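You operate a simulated robot arm through the tools that you are given. There is no shell and no other tool.

You run a simulated two-armed robot. Do the job below in one go: nothing can be reset, and whatever is moved stays where it is left.

## Task
Undo the grey box's hand nut and store casting 95 in it.
Fine: then shut the lid and tighten the nut again; the other casting stays.

The check looks at the end state, three seconds after you hand in, the way a careful person would. Anything else that was tipped, shoved, dropped, spilled or broken makes it a failure. A push-on lid holds only when it is set on centred and level and pressed home; a screw cap is set on level and turned clockwise until tight.

## Robot
Two 7-joint arms with three-finger grippers on one trunk that stands fixed in place. Base frame: the origin is at the foot of the trunk, x ahead of it, y to its left, z up. Units: mm, degrees, N and s.
The left shoulder is at [70, 146, 1187], the right one opposite. With the tool pointing down near the work surface each hand reaches from about 260 to 680 mm from the base axis, measured 20 degrees to its own side. Payload 2.2 kg a hand.
The tool frame of a hand sits at the grasp point between the pads (the TCP): z along the fingers, y along the line on which they close. The tips reach 28 mm beyond it. The gripper opens to 102 mm; its body begins 71 mm behind the TCP.
Orientation is that of the tool frame in the base frame, as a unit quaternion [x, y, z, w]. With the fingers straight down and closing along the base's y, the tool's x points along the base's -x, its y along +y and its z along -z.

## Interface
- The arms move only by the tool servo_tool. It takes "left_motion", "right_motion" or both (then of equal length, played together; a hand with none holds still); each is a list of rows, each an object of numbers (a shift or turn left out is 0, a gripper value left out holds the last): "tx", "ty", "tz": the shift along the tool's x, y, z in units of 40 mm (1.0 is 40 mm); "wx", "wy", "wz": the turn, a rotation vector about the tool's x, y, z in units of 5 degrees (1.0 is 5 degrees); "claw": the opening, from 0 (shut) to 1 (fully open). In form: [{"tx": .., "ty": .., "tz": .., "wx": .., "wy": .., "wz": .., "claw": ..}, ...]. A call has 1 to 20 rows; each row shifts and turns the commanded pose from where the row before left it, along the tool's axes as they then stand. A call with a number of a shift or a turn outside -1 to 1 is refused whole. Rows are played at 5 a second. More than 50 mm and 8.6 degrees between two rows, or a gripper value outside its range, and nothing of the call is played. Where a pose cannot be reached the arm comes as near as it can. A force on the tool above 80 N (or 10 N above the force at the start of the call, whichever is more), or a blocked arm, ends the call early, and 0.2 s more pass. Each finger travels about 203.5 mm/s and halts on what it meets, pressing with about 42 N; the grip force reading is that of the motor and also rises with nothing between the fingers. The clock runs only during rows and for 0.2 s after the last one: add rows that do not move to give the fingers time. It gives the time, the measured TCP pose, the force on the tool (base axes), the opening and the grip force at its end, in the units of the frame above (readings bear some noise), with the torque about the TCP (base axes, N m) and any sound that the robot's microphone picked up.
- Cameras (640 x 400 px; columns grow to the right, rows downward): "scene" is now at [124.3, 41, 1424.3]; the picture's right is [0.48, -0.88, 0.00], its down [-0.54, -0.30, -0.79] and it looks along [0.69, 0.38, -0.61] (base axes); focal length 320 px, centre (320, 200). "left" rides on the left gripper at [72, 38, -86] in its tool frame; the picture's right is [-0.47, 0.88, 0.00], its down [-0.60, -0.32, -0.73] and it looks along [-0.65, -0.34, 0.68] (tool axes); focal length 256 px, centre (320, 200). "right" rides on the right gripper at [69, 44, -86] in its tool frame; the picture's right is [-0.53, 0.85, 0.00], its down [-0.58, -0.36, -0.73] and it looks along [-0.62, -0.39, 0.68] (tool axes); focal length 256 px, centre (320, 200). There is no depth. A picture from a camera that has moved, and an enlarged one, comes with that camera's place and axes in the base frame and with its lens. The place of the scene camera against the robot may be out by one fixed shift of up to 18 mm in any direction.
- camera(camera): a new picture of that camera. It takes no simulated time.
- lift_body(by): slides the trunk up (or, below 0, down) by that many mm; the arms and the scene camera ride with it, the base frame stays. It gives what a move gives, with no picture.
- turn_head(pan, tilt): turns the head with the scene camera to pan (to the left, within 86 degrees either way) and tilt (down, from -29 to 69), counted from straight ahead of the robot. It gives what a move gives.
- close_up(camera, box): a new picture of the part [left, top, right, bottom] of that camera's present view, enlarged. It takes no simulated time.
- finish_job(): hands the job in; it is judged then, once.

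Places have to be worked out from the pictures, the camera data and where the tool is seen. Open the grippers and draw the arms clear of the work before you hand the job in, unless the task says otherwise.

The tools are called after "Emit:" as a command line: name --argument value ..., lists and objects as JSON in quotes. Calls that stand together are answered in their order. servo_tool: Moves the arms, as the interface text tells. Its arguments: {"type":"object","properties":{"left_motion":{"type":"array","items":{"type":"object","properties":{"tx":{"type":"number"},"ty":{"type":"number"},"tz":{"type":"number"},"wx":{"type":"number"},"wy":{"type":"number"},"wz":{"type":"number"},"claw":{"type":"number"}}}},"right_motion":{"type":"array","items":{"type":"object","properties":{"tx":{"type":"number"},"ty":{"type":"number"},"tz":{"type":"number"},"wx":{"type":"number"},"wy":{"type":"number"},"wz":{"type":"number"},"claw":{"type":"number"}}}}},"required":[]} The other tools are called the same way: lift_body (by) moves the trunk up or down; turn_head (pan, tilt) turns the head that bears the scene camera; camera (camera) takes a picture; close_up (camera, box) takes an enlarged picture of a part of a camera's view; finish_job () hands the job in.

At the start:

```text
clock: 0.0
left_position: [293.9, 415.4, 1226.4]
left_orientation: [0.0, 1.0, 0.001, 0.002]
left_force: [0.9, -0.3, 0.4]
left_ft_torque: [0.0, -0.03, 0.0]
left_width: 102.1
left_grip_force: 0.1
right_position: [409.9, 58.2, 1234.7]
right_orientation: [0.001, 1.0, 0.0, 0.0]
right_force: [0.6, -0.4, 0.3]
right_ft_torque: [-0.01, 0.0, 0.01]
right_width: 101.9
right_grip_force: 0.1
trunk travel left (down, up): [-725.0, 215.0]
head pan, tilt (commanded): [28.9, 37.8]
```

scene: 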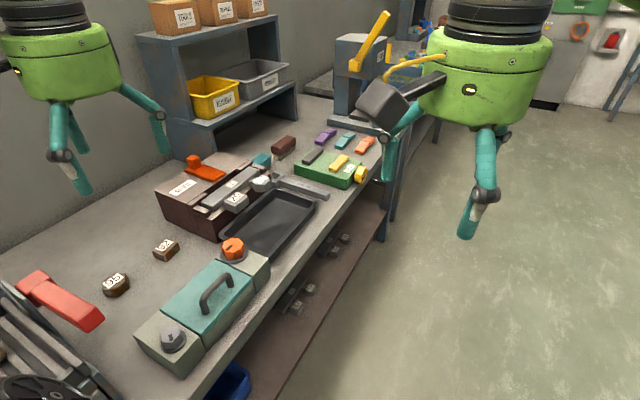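
right: 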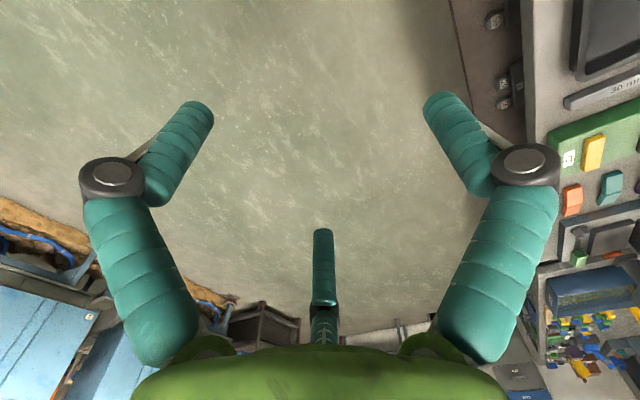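
left: 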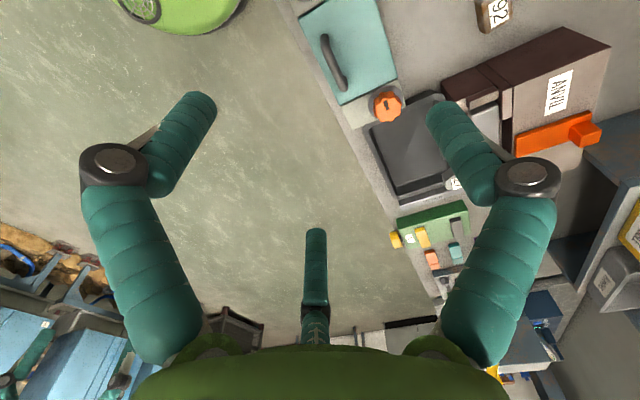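

I start by looking closer at the bench: a grey box with a teal lid, an orange knob, and a grey knob, plus two castings on the bench to the left.

Emit:
close_up --camera "scene" --box '[80, 200, 320, 400]'

Emit:
close_up --camera "scene" --box '[130, 120, 400, 280]'

Emit:
close_up --camera "left" --box '[280, 0, 640, 220]'

```text
2.00 times, centred on (200, 300) of scene
camera zoom: at [124.3, 41.0, 1424.3], right [0.48, -0.88, 0.0], down [-0.54, -0.3, -0.79], along [0.69, 0.38, -0.61], focal length 639 px, centre (560, 0)
```

zoom: 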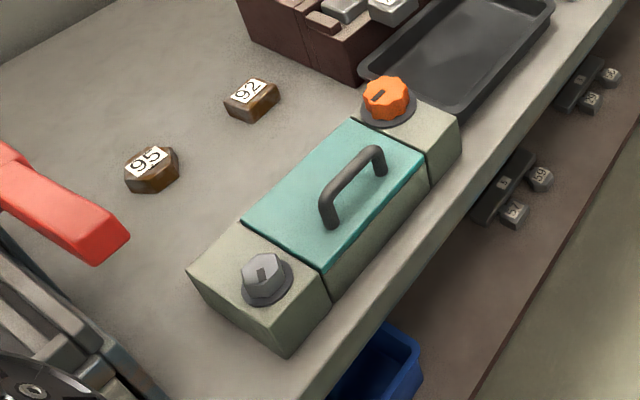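

```text
2.37 times, centred on (265, 200) of scene
camera zoom: at [124.3, 41.0, 1424.3], right [0.48, -0.88, 0.0], down [-0.54, -0.3, -0.79], along [0.69, 0.38, -0.61], focal length 758 px, centre (450, 200)
```

zoom: 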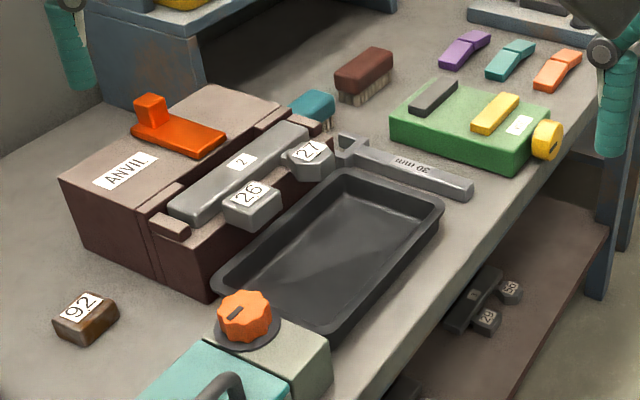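

```text
1.78 times, centred on (460, 110) of left
camera zoom: at [221.3, 452.2, 1311.5], right [0.46, 0.89, 0.0], down [0.6, -0.32, 0.73], along [0.65, -0.34, -0.68], focal length 455 px, centre (71, 360)
```

zoom: 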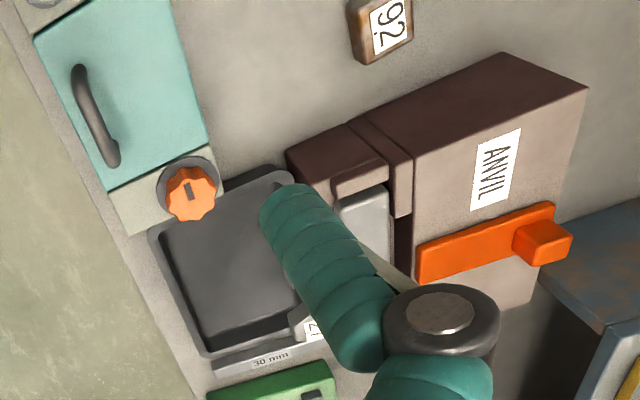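

The orange lobed knob looks like the hand nut (near x≈470, y≈457, z≈885 by triangulating). I turn the head to centre the box and castings for a better look.

Emit:
turn_head --pan 55 --tilt 52

Emit:
camera --camera "scene"

Emit:
close_up --camera "scene" --box '[220, 100, 460, 250]'

```text
clock: 0.9
left_position: [294.3, 415.4, 1226.9]
left_orientation: [-0.001, 1.0, 0.002, 0.0]
left_force: [-0.2, -0.3, 0.1]
left_ft_torque: [-0.01, 0.02, -0.04]
left_width: 102.0
left_grip_force: 0.0
right_position: [409.0, 57.8, 1233.9]
right_orientation: [-0.001, 1.0, 0.0, 0.0]
right_force: [0.1, -0.1, 0.9]
right_ft_torque: [-0.01, -0.04, 0.03]
right_width: 102.5
right_grip_force: 0.0
trunk travel left (down, up): [-725.0, 215.0]
head pan, tilt (commanded): [55.0, 52.0]
```

```text
taken
camera scene: at [91.8, 60.7, 1404.2], right [0.82, -0.57, 0.0], down [-0.45, -0.64, -0.62], along [0.35, 0.5, -0.79], focal length 320 px, centre (320, 200)
```

scene: 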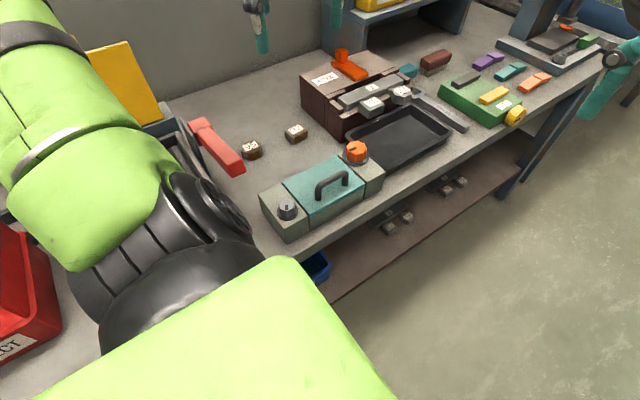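

```text
2.67 times, centred on (340, 175) of scene
camera zoom: at [91.8, 60.7, 1404.2], right [0.82, -0.57, 0.0], down [-0.45, -0.64, -0.62], along [0.35, 0.5, -0.79], focal length 852 px, centre (267, 267)
```

zoom: 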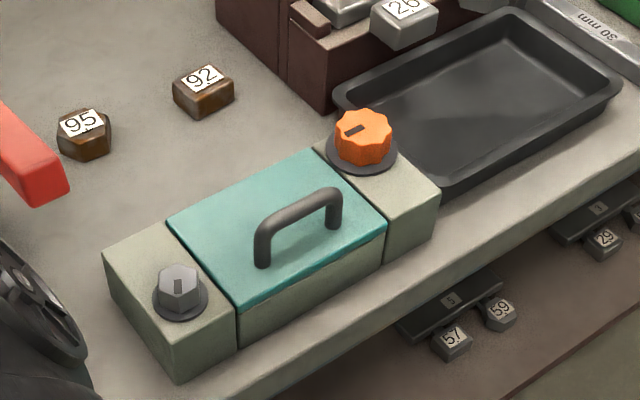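

I need to know what stands to the left (red lever machine, bins) before moving the left arm there, so I pan the head further.

Emit:
turn_head --pan 80 --tilt 45

Emit:
camera --camera "scene"

Emit:
turn_head --pan 35 --tilt 60

Emit:
camera --camera "scene"

```text
clock: 1.8
left_position: [292.8, 416.3, 1226.1]
left_orientation: [-0.001, 1.0, 0.0, 0.001]
left_force: [0.0, -1.1, -0.1]
left_ft_torque: [0.03, 0.01, 0.0]
left_width: 102.1
left_grip_force: 0.0
right_position: [409.0, 57.7, 1233.4]
right_orientation: [0.0, 1.0, 0.001, 0.001]
right_force: [-0.1, 0.0, -0.3]
right_ft_torque: [0.02, -0.01, 0.02]
right_width: 102.1
right_grip_force: 0.1
trunk travel left (down, up): [-725.0, 215.0]
head pan, tilt (commanded): [80.0, 45.0]
```

```text
taken
camera scene: at [62.8, 79.2, 1413.7], right [0.98, -0.17, 0.0], down [-0.12, -0.7, -0.71], along [0.12, 0.7, -0.71], focal length 320 px, centre (320, 200)
```

scene: 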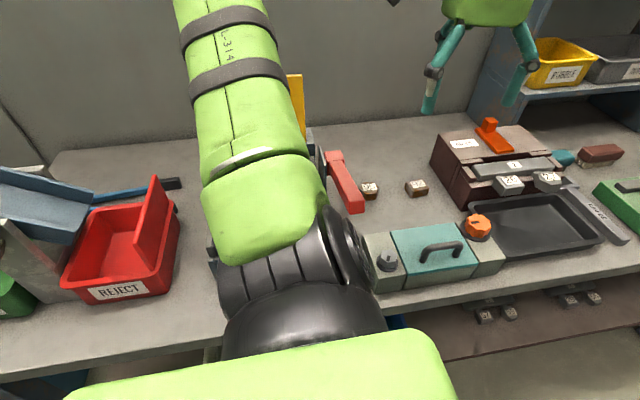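

```text
clock: 2.9
left_position: [291.8, 415.3, 1225.4]
left_orientation: [-0.001, 1.0, 0.001, 0.001]
left_force: [-0.2, -0.1, 0.0]
left_ft_torque: [0.01, -0.02, 0.02]
left_width: 102.1
left_grip_force: 0.1
right_position: [411.0, 59.0, 1233.5]
right_orientation: [0.0, 1.0, 0.0, 0.0]
right_force: [0.0, 1.1, -0.2]
right_ft_torque: [0.03, 0.02, 0.0]
right_width: 101.9
right_grip_force: 0.0
trunk travel left (down, up): [-725.0, 215.0]
head pan, tilt (commanded): [35.0, 60.0]
```

```text
taken
camera scene: at [103.2, 37.5, 1394.3], right [0.57, -0.82, 0.0], down [-0.71, -0.5, -0.5], along [0.41, 0.29, -0.87], focal length 320 px, centre (320, 200)
```

scene: 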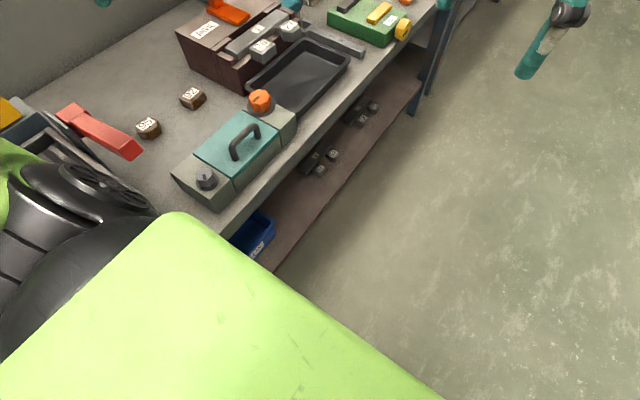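

I yaw the left hand in place so that its own camera looks over the box, the castings and the machine with the red lever.

Emit:
servo_tool --left_motion '[{"wz": -1}, {"wz": -1}, {"wz": -1}, {"wz": -1}, {"wz": -1}, {"wz": -1}, {"wz": -1}, {"wz": -1}, {"wz": -1}, {"wz": -1}, {"wz": -1}, {"wz": -1}, {"wz": -1}, {"wz": -1}, {"wz": -1}, {"wz": -1}, {"wz": -1}, {"wz": -1}]'

Emit:
camera --camera "left"

Emit:
camera --camera "scene"

```text
clock: 6.7
left_position: [295.2, 415.3, 1225.7]
left_orientation: [0.708, -0.706, 0.001, -0.001]
left_force: [0.0, -0.4, 0.2]
left_ft_torque: [-0.02, -0.03, 0.02]
left_width: 102.0
left_grip_force: 0.0
right_position: [409.2, 58.2, 1233.8]
right_orientation: [0.0, 1.0, 0.0, 0.0]
right_force: [0.5, -0.3, 0.4]
right_ft_torque: [0.02, 0.0, 0.03]
right_width: 101.9
right_grip_force: 0.1
trunk travel left (down, up): [-725.0, 215.0]
head pan, tilt (commanded): [35.0, 60.0]
```

```text
taken
camera left: at [256.0, 341.2, 1311.4], right [-0.89, 0.46, 0.0], down [0.31, 0.6, 0.73], along [0.34, 0.65, -0.68], focal length 256 px, centre (320, 200)
```

left: 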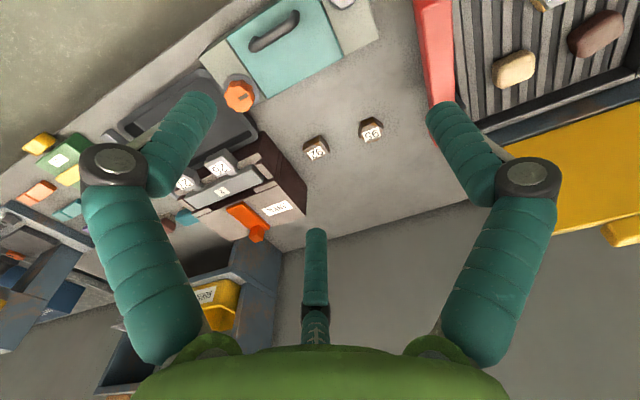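

```text
taken
camera scene: at [103.2, 37.3, 1394.3], right [0.57, -0.82, 0.0], down [-0.71, -0.5, -0.5], along [0.41, 0.29, -0.87], focal length 320 px, centre (320, 200)
```

scene: 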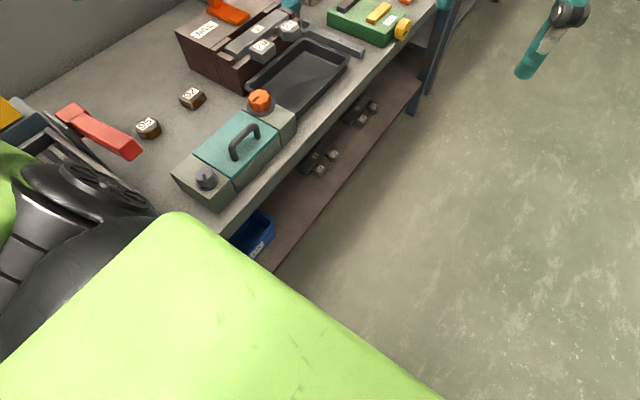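

The left camera now shows the box, both castings, and a ribbed conveyor with a red guard to the left. I enlarge the work area.

Emit:
close_up --camera "left" --box '[190, 0, 450, 170]'

Emit:
close_up --camera "left" --box '[400, 0, 640, 200]'

```text
2.35 times, centred on (320, 85) of left
camera zoom: at [256.0, 341.2, 1311.4], right [-0.89, 0.46, 0.0], down [0.31, 0.6, 0.73], along [0.34, 0.65, -0.68], focal length 602 px, centre (320, 471)
```

zoom: 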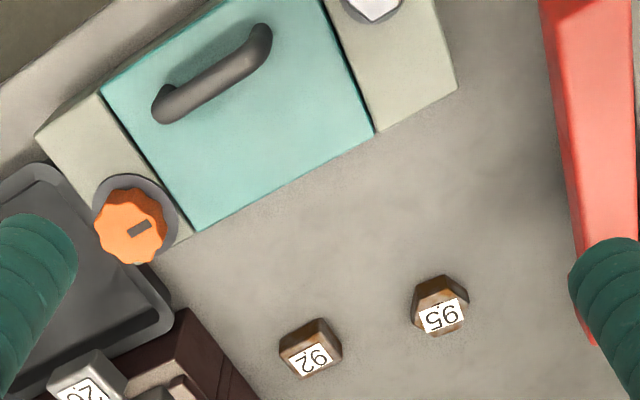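

```text
2.00 times, centred on (520, 100) of left
camera zoom: at [256.0, 341.2, 1311.4], right [-0.89, 0.46, 0.0], down [0.31, 0.6, 0.73], along [0.34, 0.65, -0.68], focal length 512 px, centre (-80, 400)
```

zoom: 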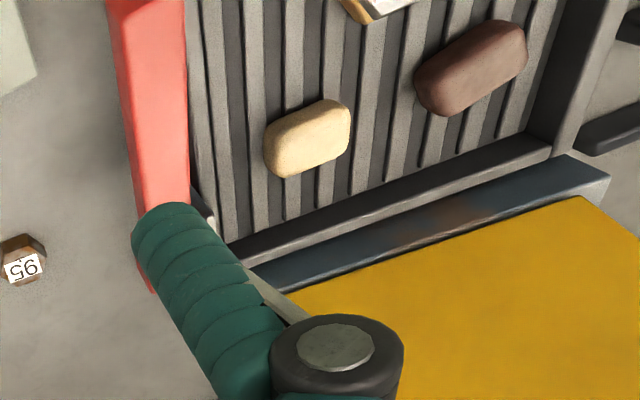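

I triangulate: orange knob top ≈ (471, 457, 881), casting 95 ≈ (301, 680, ~795). I lower the left hand in front of the box to look closely at the lid and the nuts.

Emit:
servo_tool --left_motion '[{"tx": 0.386, "tz": 0.886}, {"tx": 0.386, "tz": 0.886}, {"tx": 0.386, "tz": 0.886}, {"tx": 0.386, "tz": 0.886}, {"tx": 0.386, "tz": 0.886}, {"tx": 0.386, "tz": 0.886}, {"tx": 0.386, "tz": 0.886}, {}]'

Emit:
camera --camera "left"

Emit:
camera --camera "scene"

```text
clock: 8.5
left_position: [294.9, 305.9, 979.0]
left_orientation: [0.707, -0.707, 0.001, -0.001]
left_force: [0.0, 0.1, 0.1]
left_ft_torque: [0.03, -0.01, 0.04]
left_width: 102.0
left_grip_force: 0.1
right_position: [409.4, 58.4, 1233.9]
right_orientation: [-0.001, 1.0, 0.0, 0.0]
right_force: [0.0, -0.7, 0.1]
right_ft_torque: [0.01, 0.03, 0.0]
right_width: 101.8
right_grip_force: 0.1
trunk travel left (down, up): [-725.0, 215.0]
head pan, tilt (commanded): [35.0, 60.0]
```

```text
taken
camera left: at [256.3, 232.6, 1064.5], right [-0.89, 0.46, 0.0], down [0.31, 0.6, 0.73], along [0.34, 0.65, -0.68], focal length 256 px, centre (320, 200)
```

left: 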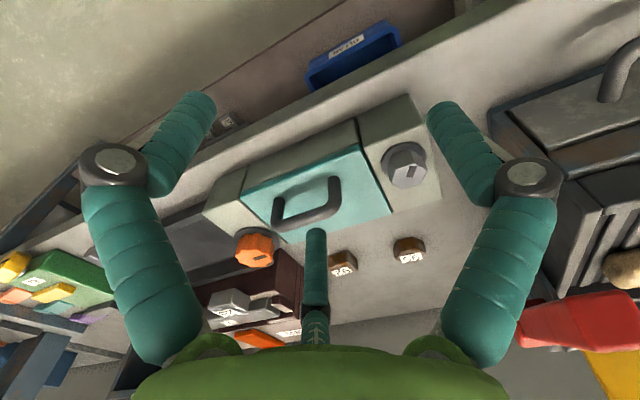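

```text
taken
camera scene: at [102.4, 37.2, 1394.3], right [0.57, -0.82, 0.0], down [-0.71, -0.5, -0.5], along [0.41, 0.29, -0.87], focal length 320 px, centre (320, 200)
```

scene: 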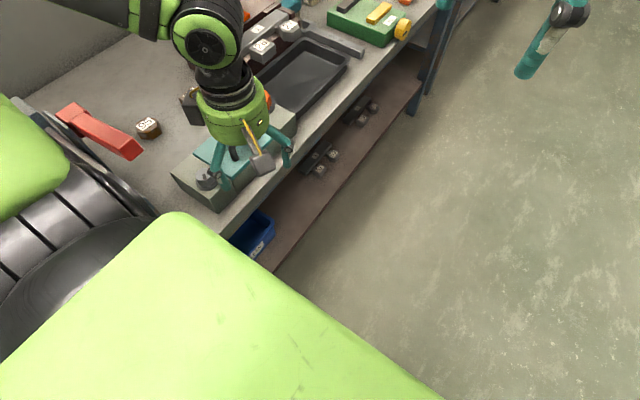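

Emit:
close_up --camera "left" --box '[190, 80, 450, 290]'

```text
1.90 times, centred on (320, 185) of left
camera zoom: at [256.3, 232.6, 1064.5], right [-0.89, 0.46, 0.0], down [0.31, 0.6, 0.73], along [0.34, 0.65, -0.68], focal length 488 px, centre (320, 229)
```

zoom: 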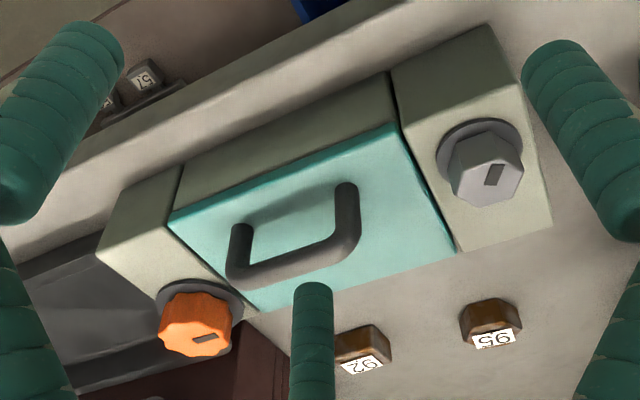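

The box has a teal lid with a handle between two end blocks; the orange lobed nut is the hand nut and the grey hex one is a spanner nut. I close the left gripper in free air to learn how its three fingers move.

Emit:
servo_tool --left_motion '[{"claw": 0.4}, {"claw": 0.4}, {"claw": 0.4}]'

Emit:
camera --camera "left"

Emit:
servo_tool --left_motion '[{"claw": 0.0}, {"claw": 0.0}, {"claw": 0.0}]'

Emit:
camera --camera "left"

```text
clock: 9.3
left_position: [295.3, 307.0, 979.3]
left_orientation: [0.707, -0.707, 0.0, -0.001]
left_force: [0.5, 0.4, 0.3]
left_ft_torque: [-0.02, 0.02, 0.0]
left_width: 40.9
left_grip_force: 0.1
right_position: [410.2, 58.0, 1234.3]
right_orientation: [0.0, 1.0, 0.0, 0.001]
right_force: [0.5, 0.4, -0.2]
right_ft_torque: [0.01, 0.03, -0.01]
right_width: 101.9
right_grip_force: 0.0
trunk travel left (down, up): [-725.0, 215.0]
head pan, tilt (commanded): [35.0, 60.0]
```

```text
taken
camera left: at [257.0, 233.1, 1064.5], right [-0.89, 0.46, 0.0], down [0.32, 0.6, 0.73], along [0.34, 0.65, -0.68], focal length 256 px, centre (320, 200)
```

left: 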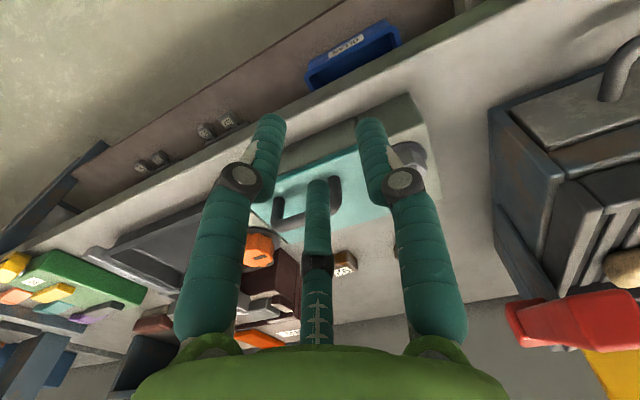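

```text
clock: 10.1
left_position: [294.9, 307.5, 979.4]
left_orientation: [0.708, -0.706, 0.0, -0.001]
left_force: [0.1, 0.0, -0.1]
left_ft_torque: [0.0, 0.02, 0.02]
left_width: 2.0
left_grip_force: 31.5
right_position: [409.0, 58.2, 1233.6]
right_orientation: [0.001, 1.0, 0.0, 0.0]
right_force: [0.0, 0.0, 0.2]
right_ft_torque: [-0.01, 0.01, -0.02]
right_width: 101.7
right_grip_force: 0.0
trunk travel left (down, up): [-725.0, 215.0]
head pan, tilt (commanded): [35.0, 60.0]
```

```text
taken
camera left: at [256.9, 233.1, 1064.6], right [-0.89, 0.46, 0.0], down [0.32, 0.6, 0.73], along [0.34, 0.65, -0.68], focal length 256 px, centre (320, 200)
```

left: 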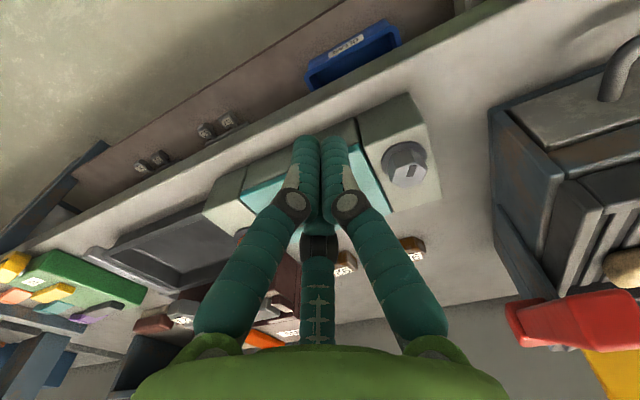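

The gripper is a concentric three-jaw, good for a knob. I bring the left hand above the orange nut (TCP about z 1000) with the jaws part open and check alignment.

Emit:
servo_tool --left_motion '[{"tz": -0.5, "claw": 0.75}, {"tx": -0.475, "ty": -0.553}, {"tx": -0.475, "ty": -0.553}, {"tx": -0.475, "ty": -0.553}, {"tx": -0.475, "ty": -0.553}, {"tx": -0.475, "ty": -0.553}, {"tx": -0.475, "ty": -0.553}, {"tx": -0.475, "ty": -0.553}, {"tx": -0.475, "ty": -0.553}, {}]'

Emit:
camera --camera "left"

Emit:
camera --camera "scene"

```text
clock: 12.3
left_position: [471.3, 459.0, 998.1]
left_orientation: [-0.707, 0.707, 0.0, 0.002]
left_force: [-0.5, -0.2, -0.6]
left_ft_torque: [0.0, -0.02, 0.01]
left_width: 76.2
left_grip_force: 0.1
right_position: [408.6, 58.1, 1234.7]
right_orientation: [0.0, 1.0, 0.0, -0.001]
right_force: [0.3, -0.5, 0.3]
right_ft_torque: [-0.02, -0.01, 0.02]
right_width: 102.0
right_grip_force: 0.1
trunk travel left (down, up): [-725.0, 215.0]
head pan, tilt (commanded): [35.0, 60.0]
```

```text
taken
camera left: at [432.4, 384.7, 1083.5], right [-0.89, 0.46, 0.0], down [0.32, 0.6, 0.73], along [0.34, 0.65, -0.68], focal length 256 px, centre (320, 200)
```

left: 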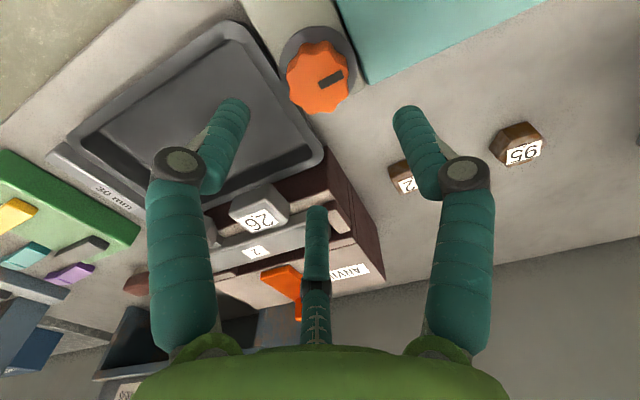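

```text
taken
camera scene: at [102.5, 37.3, 1394.3], right [0.57, -0.82, 0.0], down [-0.71, -0.5, -0.5], along [0.41, 0.29, -0.87], focal length 320 px, centre (320, 200)
```

scene: 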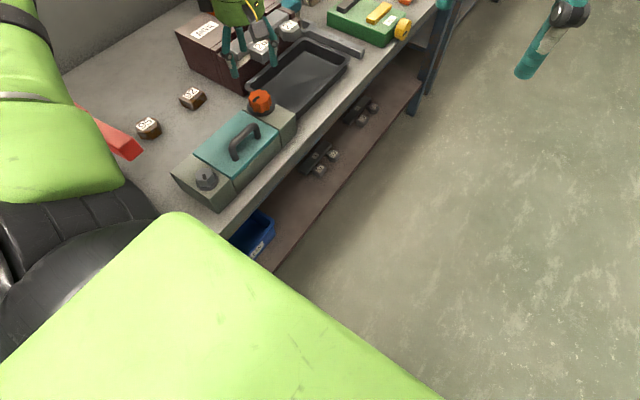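

The nut's face is almost exactly where the tool axis should project (320, 78). I zoom in to verify the height and see the flange and lid gap.

Emit:
close_up --camera "left" --box '[230, 0, 440, 140]'

Emit:
close_up --camera "scene" --box '[130, 30, 340, 220]'

```text
2.86 times, centred on (335, 70) of left
camera zoom: at [432.4, 384.7, 1083.5], right [-0.89, 0.46, 0.0], down [0.32, 0.6, 0.73], along [0.34, 0.65, -0.68], focal length 731 px, centre (277, 571)
```

zoom: 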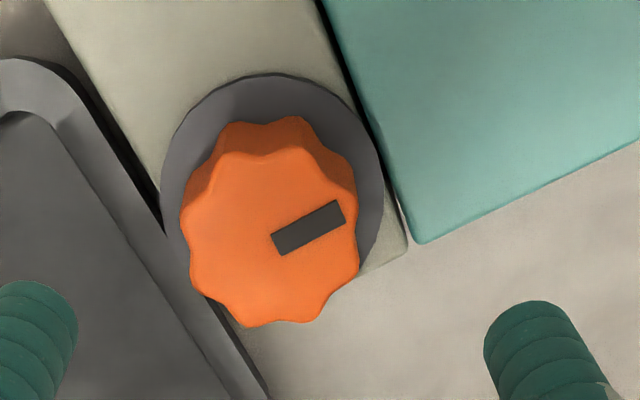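

```text
2.11 times, centred on (235, 125) of scene
camera zoom: at [102.5, 37.3, 1394.3], right [0.57, -0.82, 0.0], down [-0.71, -0.5, -0.5], along [0.41, 0.29, -0.87], focal length 673 px, centre (499, 358)
```

zoom: 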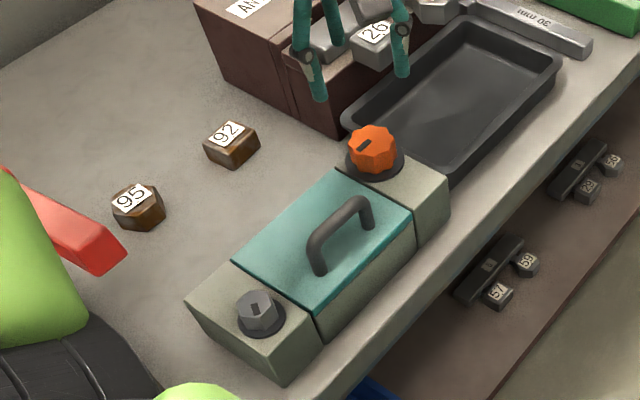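

The nut is about 47 mm across, from z≈846 (flange) to ≈886 (top), centred near (473, 458). Before gripping I test how far the wrist can yaw clockwise from above so I get the longest counter-clockwise stroke.

Emit:
servo_tool --left_motion '[{"wz": 1}, {"wz": 1}, {"wz": 1}, {"wz": 1}, {"wz": 1}, {"wz": 1}, {"wz": 1}, {"wz": 1}, {"wz": 1}, {"wz": 1}, {"wz": 1}, {"wz": 1}, {"wz": 1}, {"wz": 1}, {"wz": 1}, {"wz": 1}, {"wz": 1}, {"wz": 1}, {"wz": 1}, {"wz": 1}]'

Emit:
servo_tool --left_motion '[{"wz": 1}, {"wz": 1}, {"wz": 1}, {"wz": 1}, {"wz": 1}, {"wz": 1}, {"wz": 1}, {"wz": 1}, {"wz": 1}, {"wz": 1}, {"wz": 1}, {"wz": 1}, {"wz": 1}, {"wz": 1}]'

```text
clock: 16.5
left_position: [471.9, 459.5, 997.9]
left_orientation: [0.088, 0.996, 0.0, 0.001]
left_force: [0.6, -0.4, 0.7]
left_ft_torque: [0.02, 0.0, -0.02]
left_width: 76.5
left_grip_force: 0.1
right_position: [408.3, 57.9, 1233.5]
right_orientation: [0.0, 1.0, 0.0, 0.001]
right_force: [-0.7, -0.3, -0.1]
right_ft_torque: [0.01, -0.01, -0.03]
right_width: 101.9
right_grip_force: 0.0
trunk travel left (down, up): [-725.0, 215.0]
head pan, tilt (commanded): [35.0, 60.0]
```

```text
clock: 19.5
left_position: [470.6, 460.3, 998.3]
left_orientation: [0.642, 0.767, 0.001, 0.0]
left_force: [0.6, -1.3, -1.0]
left_ft_torque: [0.0, 0.0, 0.03]
left_width: 76.4
left_grip_force: 0.1
right_position: [408.9, 57.1, 1234.5]
right_orientation: [0.0, 1.0, 0.0, 0.0]
right_force: [-0.3, 0.3, 0.1]
right_ft_torque: [-0.01, 0.0, 0.03]
right_width: 101.9
right_grip_force: 0.1
trunk travel left (down, up): [-725.0, 215.0]
head pan, tilt (commanded): [35.0, 60.0]
```

Still reaching at +80° yaw; I continue to find the limit.

Emit:
servo_tool --left_motion '[{"wz": 1}, {"wz": 1}, {"wz": 1}, {"wz": 1}, {"wz": 1}, {"wz": 1}, {"wz": 1}, {"wz": 1}, {"wz": 1}, {"wz": 1}, {"wz": 1}, {"wz": 1}, {"wz": 1}, {"wz": 1}]'

Emit:
camera --camera "left"

Emit:
camera --camera "scene"

```text
clock: 22.5
left_position: [470.8, 460.8, 999.2]
left_orientation: [0.966, 0.258, 0.001, -0.001]
left_force: [0.0, 0.4, -1.3]
left_ft_torque: [-0.01, -0.02, 0.0]
left_width: 76.4
left_grip_force: 0.2
right_position: [409.3, 58.4, 1233.5]
right_orientation: [0.0, 1.0, 0.0, 0.001]
right_force: [0.1, -0.1, 0.1]
right_ft_torque: [0.04, -0.06, -0.02]
right_width: 102.1
right_grip_force: 0.0
trunk travel left (down, up): [-725.0, 215.0]
head pan, tilt (commanded): [35.0, 60.0]
```

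```text
taken
camera left: at [552.5, 462.5, 1083.9], right [0.04, -1.0, 0.0], down [-0.68, -0.03, 0.73], along [-0.73, -0.03, -0.68], focal length 256 px, centre (320, 200)
```

left: 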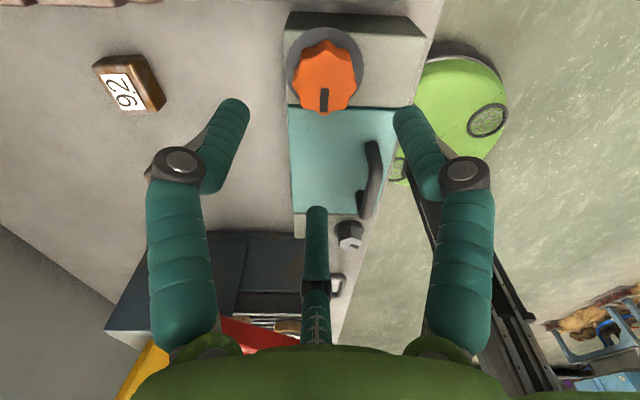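

```text
taken
camera scene: at [103.2, 37.5, 1394.3], right [0.57, -0.82, 0.0], down [-0.71, -0.5, -0.5], along [0.41, 0.29, -0.87], focal length 320 px, centre (320, 200)
```

scene: 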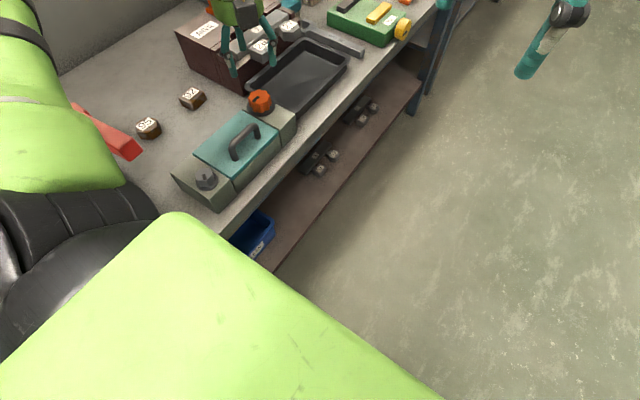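

Yaw +150° still reachable. This opposite-side view helps fix the nut's centre and height; I enlarge it.

Emit:
close_up --camera "left" --box '[220, 0, 440, 150]'

```text
2.67 times, centred on (330, 75) of left
camera zoom: at [552.5, 462.5, 1083.9], right [0.04, -1.0, 0.0], down [-0.68, -0.03, 0.73], along [-0.73, -0.03, -0.68], focal length 683 px, centre (293, 533)
```

zoom: 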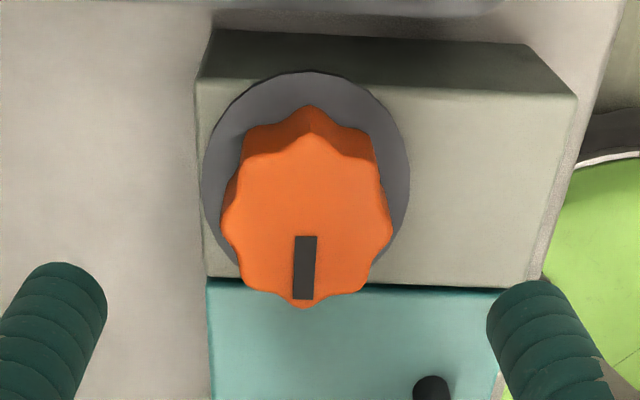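

Combining both views: nut centre ≈ (470, 456), top z ≈ 890, flange ≈ 850. I shift slightly and descend to z ≈ 918 to check alignment close up.

Emit:
servo_tool --left_motion '[{"tx": -0.072, "ty": 0.074, "claw": 0.68}, {"tz": 0.5}, {"tz": 0.5}, {"tz": 0.5}, {"tz": 0.5}, {}]'

Emit:
camera --camera "left"

Emit:
close_up --camera "scene" --box '[170, 0, 350, 200]'

```text
clock: 23.9
left_position: [471.3, 457.4, 917.8]
left_orientation: [0.966, 0.259, 0.001, -0.001]
left_force: [-0.2, -0.3, -0.1]
left_ft_torque: [-0.01, 0.02, -0.01]
left_width: 68.8
left_grip_force: 0.0
right_position: [409.6, 58.6, 1233.9]
right_orientation: [0.0, 1.0, 0.0, 0.001]
right_force: [-0.2, -0.3, -0.9]
right_ft_torque: [0.0, -0.02, -0.04]
right_width: 101.9
right_grip_force: 0.0
trunk travel left (down, up): [-725.0, 215.0]
head pan, tilt (commanded): [35.0, 60.0]
```

```text
taken
camera left: at [552.9, 459.2, 1003.8], right [0.04, -1.0, 0.0], down [-0.68, -0.03, 0.73], along [-0.73, -0.03, -0.68], focal length 256 px, centre (320, 200)
```

left: 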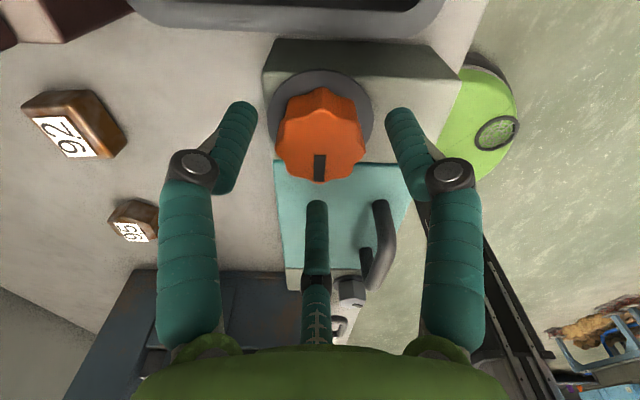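

```text
2.00 times, centred on (260, 100) of scene
camera zoom: at [102.9, 37.2, 1394.3], right [0.57, -0.82, 0.0], down [-0.71, -0.5, -0.5], along [0.41, 0.29, -0.87], focal length 639 px, centre (440, 400)
```

zoom: 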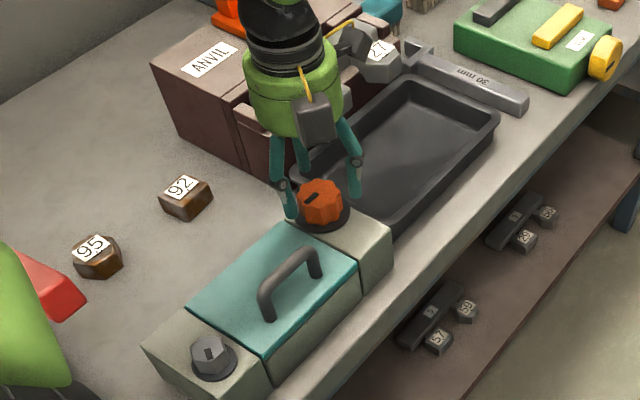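

The nut sits on the tool axis in this view. I descend the remaining 34 mm so the tips stop just above the flange.

Emit:
servo_tool --left_motion '[{"tz": 0.3}, {"tz": 0.3}, {"tz": 0.25}, {}]'

Emit:
camera --camera "left"

Emit:
close_up --camera "scene" --box '[170, 0, 350, 200]'

```text
clock: 24.9
left_position: [470.7, 455.8, 886.5]
left_orientation: [0.966, 0.26, 0.005, -0.001]
left_force: [0.8, 7.1, 19.0]
left_ft_torque: [-0.12, 0.42, -0.24]
left_width: 75.9
left_grip_force: 4.1
right_position: [406.6, 56.6, 1235.6]
right_orientation: [0.0, 1.0, 0.0, 0.001]
right_force: [-0.9, 0.4, -0.1]
right_ft_torque: [-0.02, 0.03, -0.02]
right_width: 102.2
right_grip_force: 0.1
trunk travel left (down, up): [-725.0, 215.0]
head pan, tilt (commanded): [35.0, 60.0]
```

```text
taken
camera left: at [551.7, 458.0, 973.1], right [0.04, -1.0, 0.0], down [-0.69, -0.03, 0.73], along [-0.73, -0.03, -0.69], focal length 256 px, centre (320, 200)
```

left: 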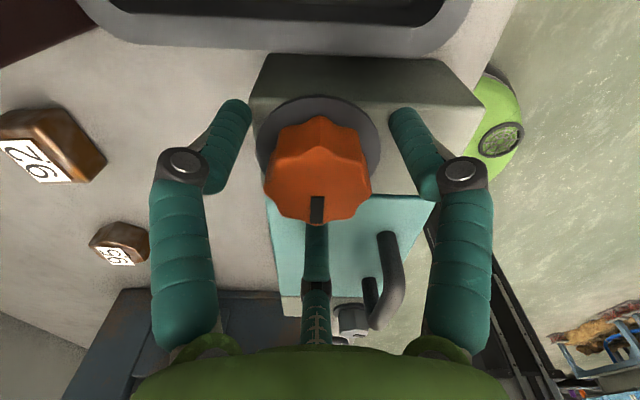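

```text
2.00 times, centred on (260, 100) of scene
camera zoom: at [100.8, 36.9, 1394.8], right [0.57, -0.82, 0.0], down [-0.71, -0.5, -0.5], along [0.41, 0.29, -0.87], focal length 639 px, centre (440, 400)
```

zoom: 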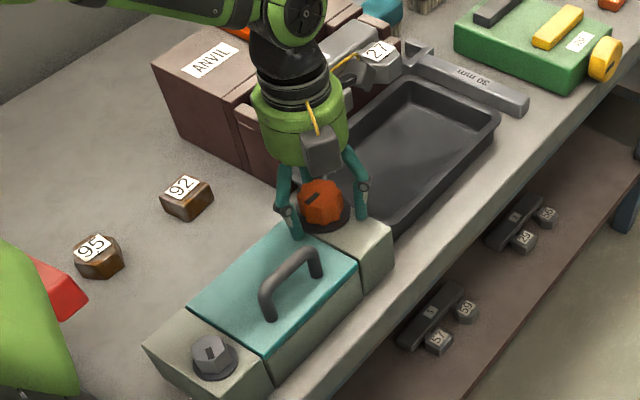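

A fingertip touched the lid/block top at tip height ≈ 858 (19 N), so that surface is about z 858. I back off a few millimetres and then close the fingers on the nut.

Emit:
servo_tool --left_motion '[{"tz": -0.1}, {}]'

```text
clock: 25.5
left_position: [471.2, 454.9, 887.3]
left_orientation: [0.966, 0.258, 0.0, 0.0]
left_force: [2.0, -0.1, 3.9]
left_ft_torque: [-0.06, 0.0, 0.06]
left_width: 70.2
left_grip_force: 0.7
right_position: [409.3, 58.5, 1234.1]
right_orientation: [-0.001, 1.0, 0.0, 0.0]
right_force: [-0.4, 0.6, -0.3]
right_ft_torque: [0.02, 0.01, 0.0]
right_width: 102.0
right_grip_force: 0.1
trunk travel left (down, up): [-725.0, 215.0]
head pan, tilt (commanded): [35.0, 60.0]
```

Still a light 4 N touch; I raise 3 mm more and close on the nut.

Emit:
servo_tool --left_motion '[{"tz": -0.075}, {}, {"claw": 0.3}, {"claw": 0.3}, {"claw": 0.3}]'

Emit:
camera --camera "left"

```text
clock: 26.7
left_position: [471.4, 457.6, 891.0]
left_orientation: [0.966, 0.26, 0.001, -0.001]
left_force: [2.5, 8.4, 6.8]
left_ft_torque: [0.72, 0.27, 0.0]
left_width: 45.0
left_grip_force: 45.0
right_position: [409.4, 58.2, 1234.3]
right_orientation: [0.0, 1.0, 0.0, 0.0]
right_force: [-1.0, 0.0, 0.1]
right_ft_torque: [-0.03, 0.02, 0.03]
right_width: 102.0
right_grip_force: 0.2
trunk travel left (down, up): [-725.0, 215.0]
head pan, tilt (commanded): [35.0, 60.0]
```

```text
taken
camera left: at [551.8, 459.0, 977.2], right [0.04, -1.0, 0.0], down [-0.68, -0.03, 0.73], along [-0.73, -0.03, -0.68], focal length 256 px, centre (320, 200)
```

left: 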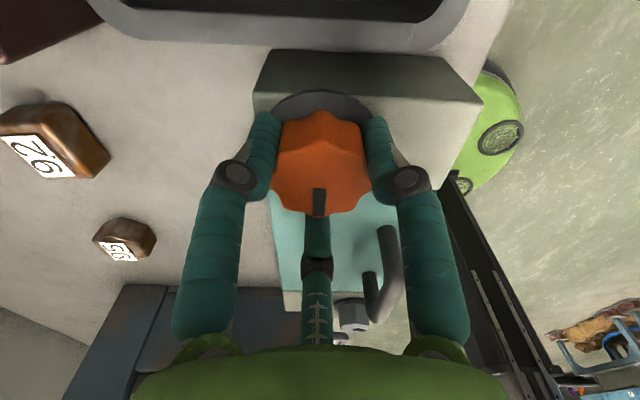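

The nut is held (width 45 mm). I turn it counter-clockwise 20° to break it loose and read the torque.

Emit:
servo_tool --left_motion '[{"wz": -1}, {"wz": -1}, {"wz": -1}, {"wz": -1}, {}]'

Emit:
camera --camera "left"

```text
clock: 27.9
left_position: [470.7, 456.0, 890.5]
left_orientation: [0.905, 0.424, 0.002, 0.0]
left_force: [6.6, 10.6, 9.0]
left_ft_torque: [0.27, 0.57, 0.05]
left_width: 44.7
left_grip_force: 45.0
right_position: [409.6, 58.8, 1234.6]
right_orientation: [0.0, 1.0, -0.001, 0.0]
right_force: [0.0, -0.9, 0.4]
right_ft_torque: [0.01, 0.0, 0.02]
right_width: 102.0
right_grip_force: 0.0
trunk travel left (down, up): [-725.0, 215.0]
head pan, tilt (commanded): [35.0, 60.0]
```

```text
taken
camera left: at [545.7, 486.6, 977.2], right [0.38, -0.92, 0.0], down [-0.63, -0.26, 0.73], along [-0.67, -0.28, -0.68], focal length 256 px, centre (320, 200)
```

left: 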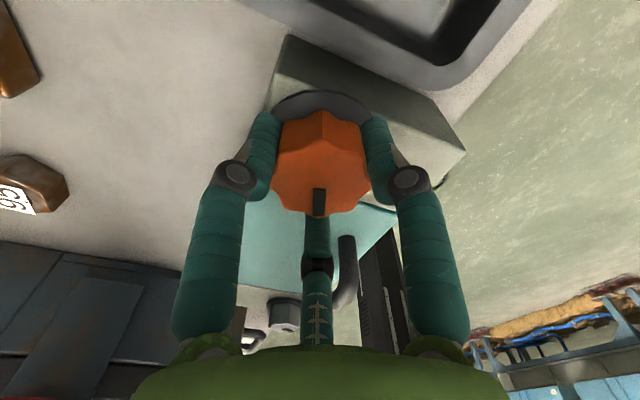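

The mark stays fixed relative to the fingers, so the nut turns with the hand. I continue counter-clockwise 70° while allowing a slight rise.

Emit:
servo_tool --left_motion '[{"wz": -1, "tz": -0.01}, {"wz": -1}, {"wz": -1}, {"wz": -1}, {"wz": -1}, {"wz": -1}, {"wz": -1}, {"wz": -1}, {"wz": -1}, {"wz": -1}, {"wz": -1}, {"wz": -1}, {"wz": -1}, {"wz": -1}, {}]'

Emit:
camera --camera "left"

```text
clock: 31.1
left_position: [471.0, 455.8, 891.8]
left_orientation: [0.5, 0.866, 0.001, -0.001]
left_force: [10.7, -0.5, 5.0]
left_ft_torque: [-0.12, -0.29, 0.05]
left_width: 44.8
left_grip_force: 45.0
right_position: [409.9, 57.9, 1233.4]
right_orientation: [0.0, 1.0, 0.0, 0.0]
right_force: [0.1, 0.3, -0.2]
right_ft_torque: [0.0, 0.03, -0.02]
right_width: 102.0
right_grip_force: 0.1
trunk travel left (down, up): [-725.0, 215.0]
head pan, tilt (commanded): [35.0, 60.0]
```

```text
taken
camera left: at [468.1, 536.1, 977.1], right [1.0, 0.04, 0.0], down [0.03, -0.68, 0.73], along [0.03, -0.73, -0.68], focal length 256 px, centre (320, 200)
```

left: 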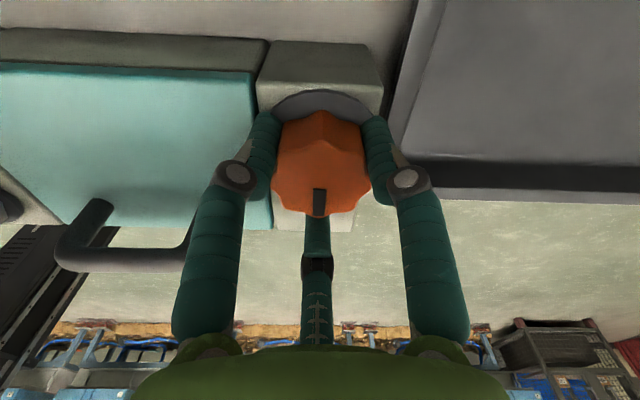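

Turning smoothly with low torque. I continue another 100°.

Emit:
servo_tool --left_motion '[{"wz": -1, "tz": -0.01}, {"wz": -1}, {"wz": -1}, {"wz": -1}, {"wz": -1}, {"wz": -1}, {"wz": -1}, {"wz": -1}, {"wz": -1}, {"wz": -1}, {"wz": -1}, {"wz": -1}, {"wz": -1}, {"wz": -1}, {"wz": -1}, {"wz": -1}, {"wz": -1}, {"wz": -1}, {"wz": -1}, {"wz": -1}]'

Emit:
camera --camera "left"

```text
clock: 35.3
left_position: [472.3, 457.6, 892.3]
left_orientation: [-0.343, 0.939, 0.002, -0.001]
left_force: [11.1, 4.0, -1.5]
left_ft_torque: [0.03, -0.33, -1.06]
left_width: 44.9
left_grip_force: 45.3
right_position: [410.8, 58.8, 1233.0]
right_orientation: [0.0, 1.0, 0.0, 0.0]
right_force: [-0.8, 0.4, 0.5]
right_ft_torque: [-0.01, 0.0, -0.02]
right_width: 102.1
right_grip_force: 0.0
trunk travel left (down, up): [-725.0, 215.0]
head pan, tilt (commanded): [35.0, 60.0]
```

```text
taken
camera left: at [391.8, 439.1, 977.1], right [-0.21, 0.98, 0.0], down [0.67, 0.15, 0.73], along [0.71, 0.16, -0.68], focal length 256 px, centre (320, 200)
```

left: 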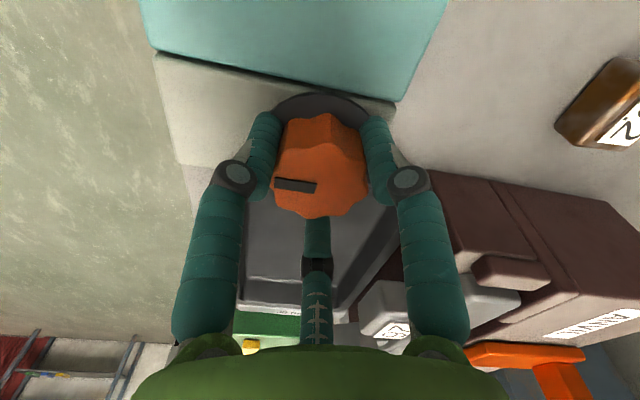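

The mark has now slipped relative to the fingers with 1.06 N m of resisting torque: the nut turned about 100° and then met a stop. I release it and lift clear to look at it.

Emit:
servo_tool --left_motion '[{"claw": 0.64}, {"claw": 0.64}, {"tz": -0.5}, {"tz": -0.5}, {"tz": -0.75}, {"tz": -0.75}, {}]'

Emit:
camera --camera "left"

Emit:
close_up --camera "scene" --box '[170, 50, 350, 200]'

```text
clock: 36.9
left_position: [471.1, 457.5, 991.2]
left_orientation: [-0.343, 0.939, 0.0, 0.001]
left_force: [-0.1, 0.2, 0.7]
left_ft_torque: [0.0, -0.01, 0.03]
left_width: 65.4
left_grip_force: 0.1
right_position: [409.4, 59.8, 1234.3]
right_orientation: [0.0, 1.0, 0.0, -0.001]
right_force: [0.4, -0.4, 0.3]
right_ft_torque: [-0.04, 0.0, 0.0]
right_width: 102.0
right_grip_force: 0.1
trunk travel left (down, up): [-725.0, 215.0]
head pan, tilt (commanded): [35.0, 60.0]
```

```text
taken
camera left: at [391.2, 438.5, 1077.0], right [-0.21, 0.98, 0.0], down [0.67, 0.15, 0.73], along [0.71, 0.16, -0.68], focal length 256 px, centre (320, 200)
```

left: 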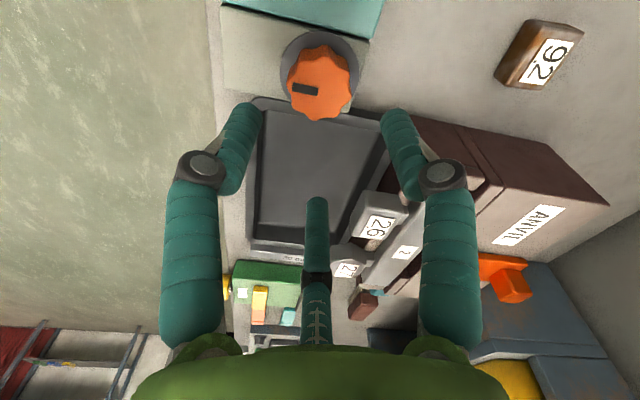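

```text
2.67 times, centred on (260, 125) of scene
camera zoom: at [103.7, 37.8, 1394.2], right [0.57, -0.82, 0.0], down [-0.71, -0.5, -0.5], along [0.41, 0.29, -0.87], focal length 852 px, centre (480, 400)
```

zoom: 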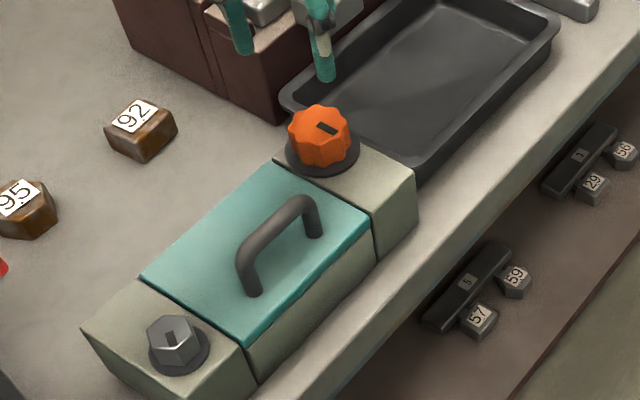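

The nut turned roughly a quarter turn and reached its stop. The handle sits near the front edge of the lid (bar ≈ y 407, z 894, x 331–403), which suggests a hinge along the back edge. I move over the handle and yaw the hand to 180° so the single thumb is on the front side.

Emit:
servo_tool --left_motion '[{"tx": 0.678, "ty": 0.2035}, {"tx": 0.678, "ty": 0.2035}, {"tx": 0.678, "ty": 0.2035}, {"tx": 0.678, "ty": 0.2035}, {"wz": 1}, {"wz": 1}, {"wz": 1}, {"wz": 1}, {"wz": 1}, {"wz": 1}, {"wz": 1}, {"wz": 1}, {"wz": 1}, {"wz": 1}, {"wz": 1}, {"wz": 1}, {"wz": 1}, {"wz": 1}, {"wz": 1}, {"wz": 1}]'

Emit:
camera --camera "left"

Emit:
servo_tool --left_motion '[{"wz": 1}, {"wz": 1}, {"wz": 1}, {"wz": 1}, {"wz": 1}, {"wz": 1}, {"wz": 1}, {"wz": 1}, {"wz": 1}, {"wz": 1}, {"wz": 1}, {"wz": 1}, {"wz": 1}, {"wz": 1}, {"wz": 1}, {"wz": 1}, {"wz": 1}, {"wz": 1}, {"wz": 1}, {"wz": 1}]'

Emit:
servo_tool --left_motion '[{"wz": 1}, {"wz": 1}, {"wz": 1}, {"wz": 1}, {"wz": 1}, {"wz": 1}, {"wz": 1}, {"wz": 1}, {}]'

Emit:
camera --camera "left"

```text
clock: 41.1
left_position: [366.2, 411.2, 992.2]
left_orientation: [0.342, 0.94, 0.001, 0.001]
left_force: [0.6, 0.3, -0.5]
left_ft_torque: [-0.02, 0.0, -0.01]
left_width: 65.4
left_grip_force: 0.0
right_position: [409.0, 57.6, 1234.3]
right_orientation: [0.001, 1.0, 0.001, 0.0]
right_force: [0.5, 0.2, -0.3]
right_ft_torque: [-0.01, -0.02, 0.0]
right_width: 101.9
right_grip_force: 0.2
trunk travel left (down, up): [-725.0, 215.0]
head pan, tilt (commanded): [35.0, 60.0]
```

```text
taken
camera left: at [335.1, 485.6, 1077.8], right [0.93, 0.38, 0.0], down [0.26, -0.63, 0.73], along [0.28, -0.68, -0.68], focal length 256 px, centre (320, 200)
```

left: 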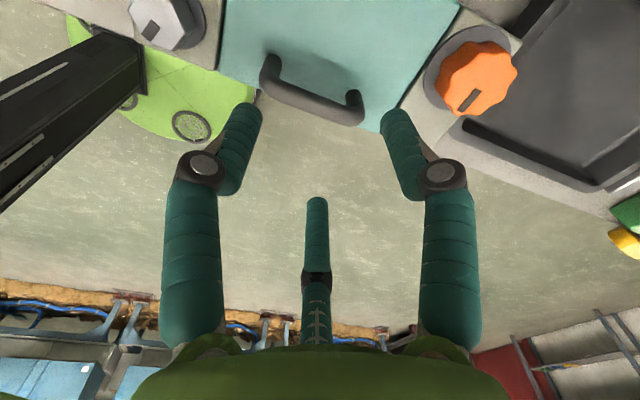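

```text
clock: 45.3
left_position: [365.5, 410.4, 991.2]
left_orientation: [0.94, 0.342, 0.001, -0.001]
left_force: [-0.2, 0.2, -0.7]
left_ft_torque: [0.0, -0.01, -0.02]
left_width: 65.3
left_grip_force: 0.0
right_position: [409.3, 59.0, 1234.2]
right_orientation: [0.0, 1.0, 0.0, 0.0]
right_force: [-0.5, 0.0, -0.3]
right_ft_torque: [0.0, 0.01, 0.0]
right_width: 101.9
right_grip_force: 0.0
trunk travel left (down, up): [-725.0, 215.0]
head pan, tilt (commanded): [35.0, 60.0]
```

```text
clock: 47.3
left_position: [365.4, 410.4, 991.5]
left_orientation: [1.0, 0.0, 0.001, -0.002]
left_force: [-0.3, -0.3, 0.1]
left_ft_torque: [0.01, -0.01, 0.0]
left_width: 65.4
left_grip_force: 0.2
right_position: [408.7, 57.9, 1233.6]
right_orientation: [0.0, 1.0, 0.0, -0.001]
right_force: [0.9, 0.5, 0.7]
right_ft_torque: [0.01, -0.02, -0.03]
right_width: 101.9
right_grip_force: 0.1
trunk travel left (down, up): [-725.0, 215.0]
head pan, tilt (commanded): [35.0, 60.0]
```

```text
taken
camera left: at [437.2, 371.4, 1077.4], right [-0.47, -0.89, 0.0], down [-0.6, 0.32, 0.73], along [-0.65, 0.34, -0.68], focal length 256 px, centre (320, 200)
```

left: 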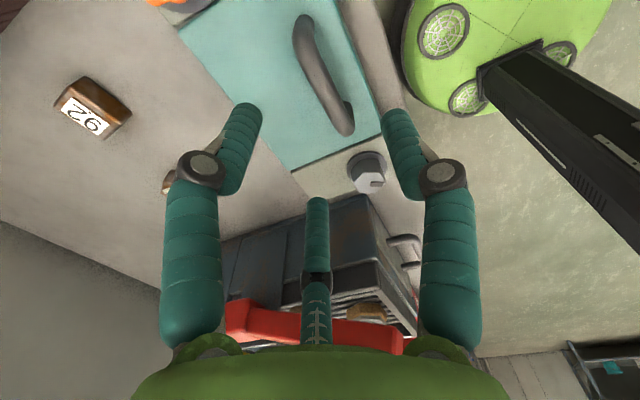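

I zoom both on this view to measure the handle bar accurately.

Emit:
close_up --camera "left" --box '[170, 0, 410, 200]'

```text
2.00 times, centred on (290, 100) of left
camera zoom: at [437.2, 371.4, 1077.4], right [-0.47, -0.89, 0.0], down [-0.6, 0.32, 0.73], along [-0.65, 0.34, -0.68], focal length 512 px, centre (380, 400)
```

zoom: 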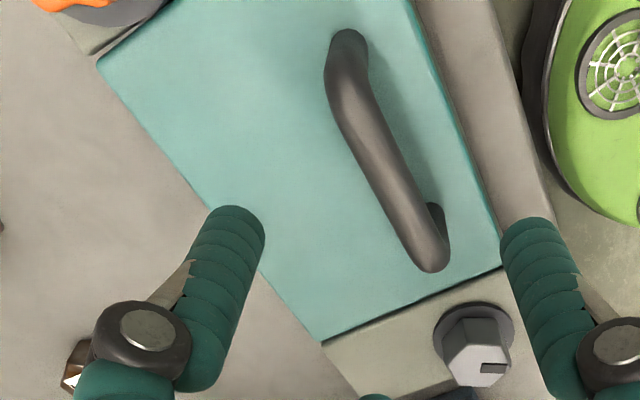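

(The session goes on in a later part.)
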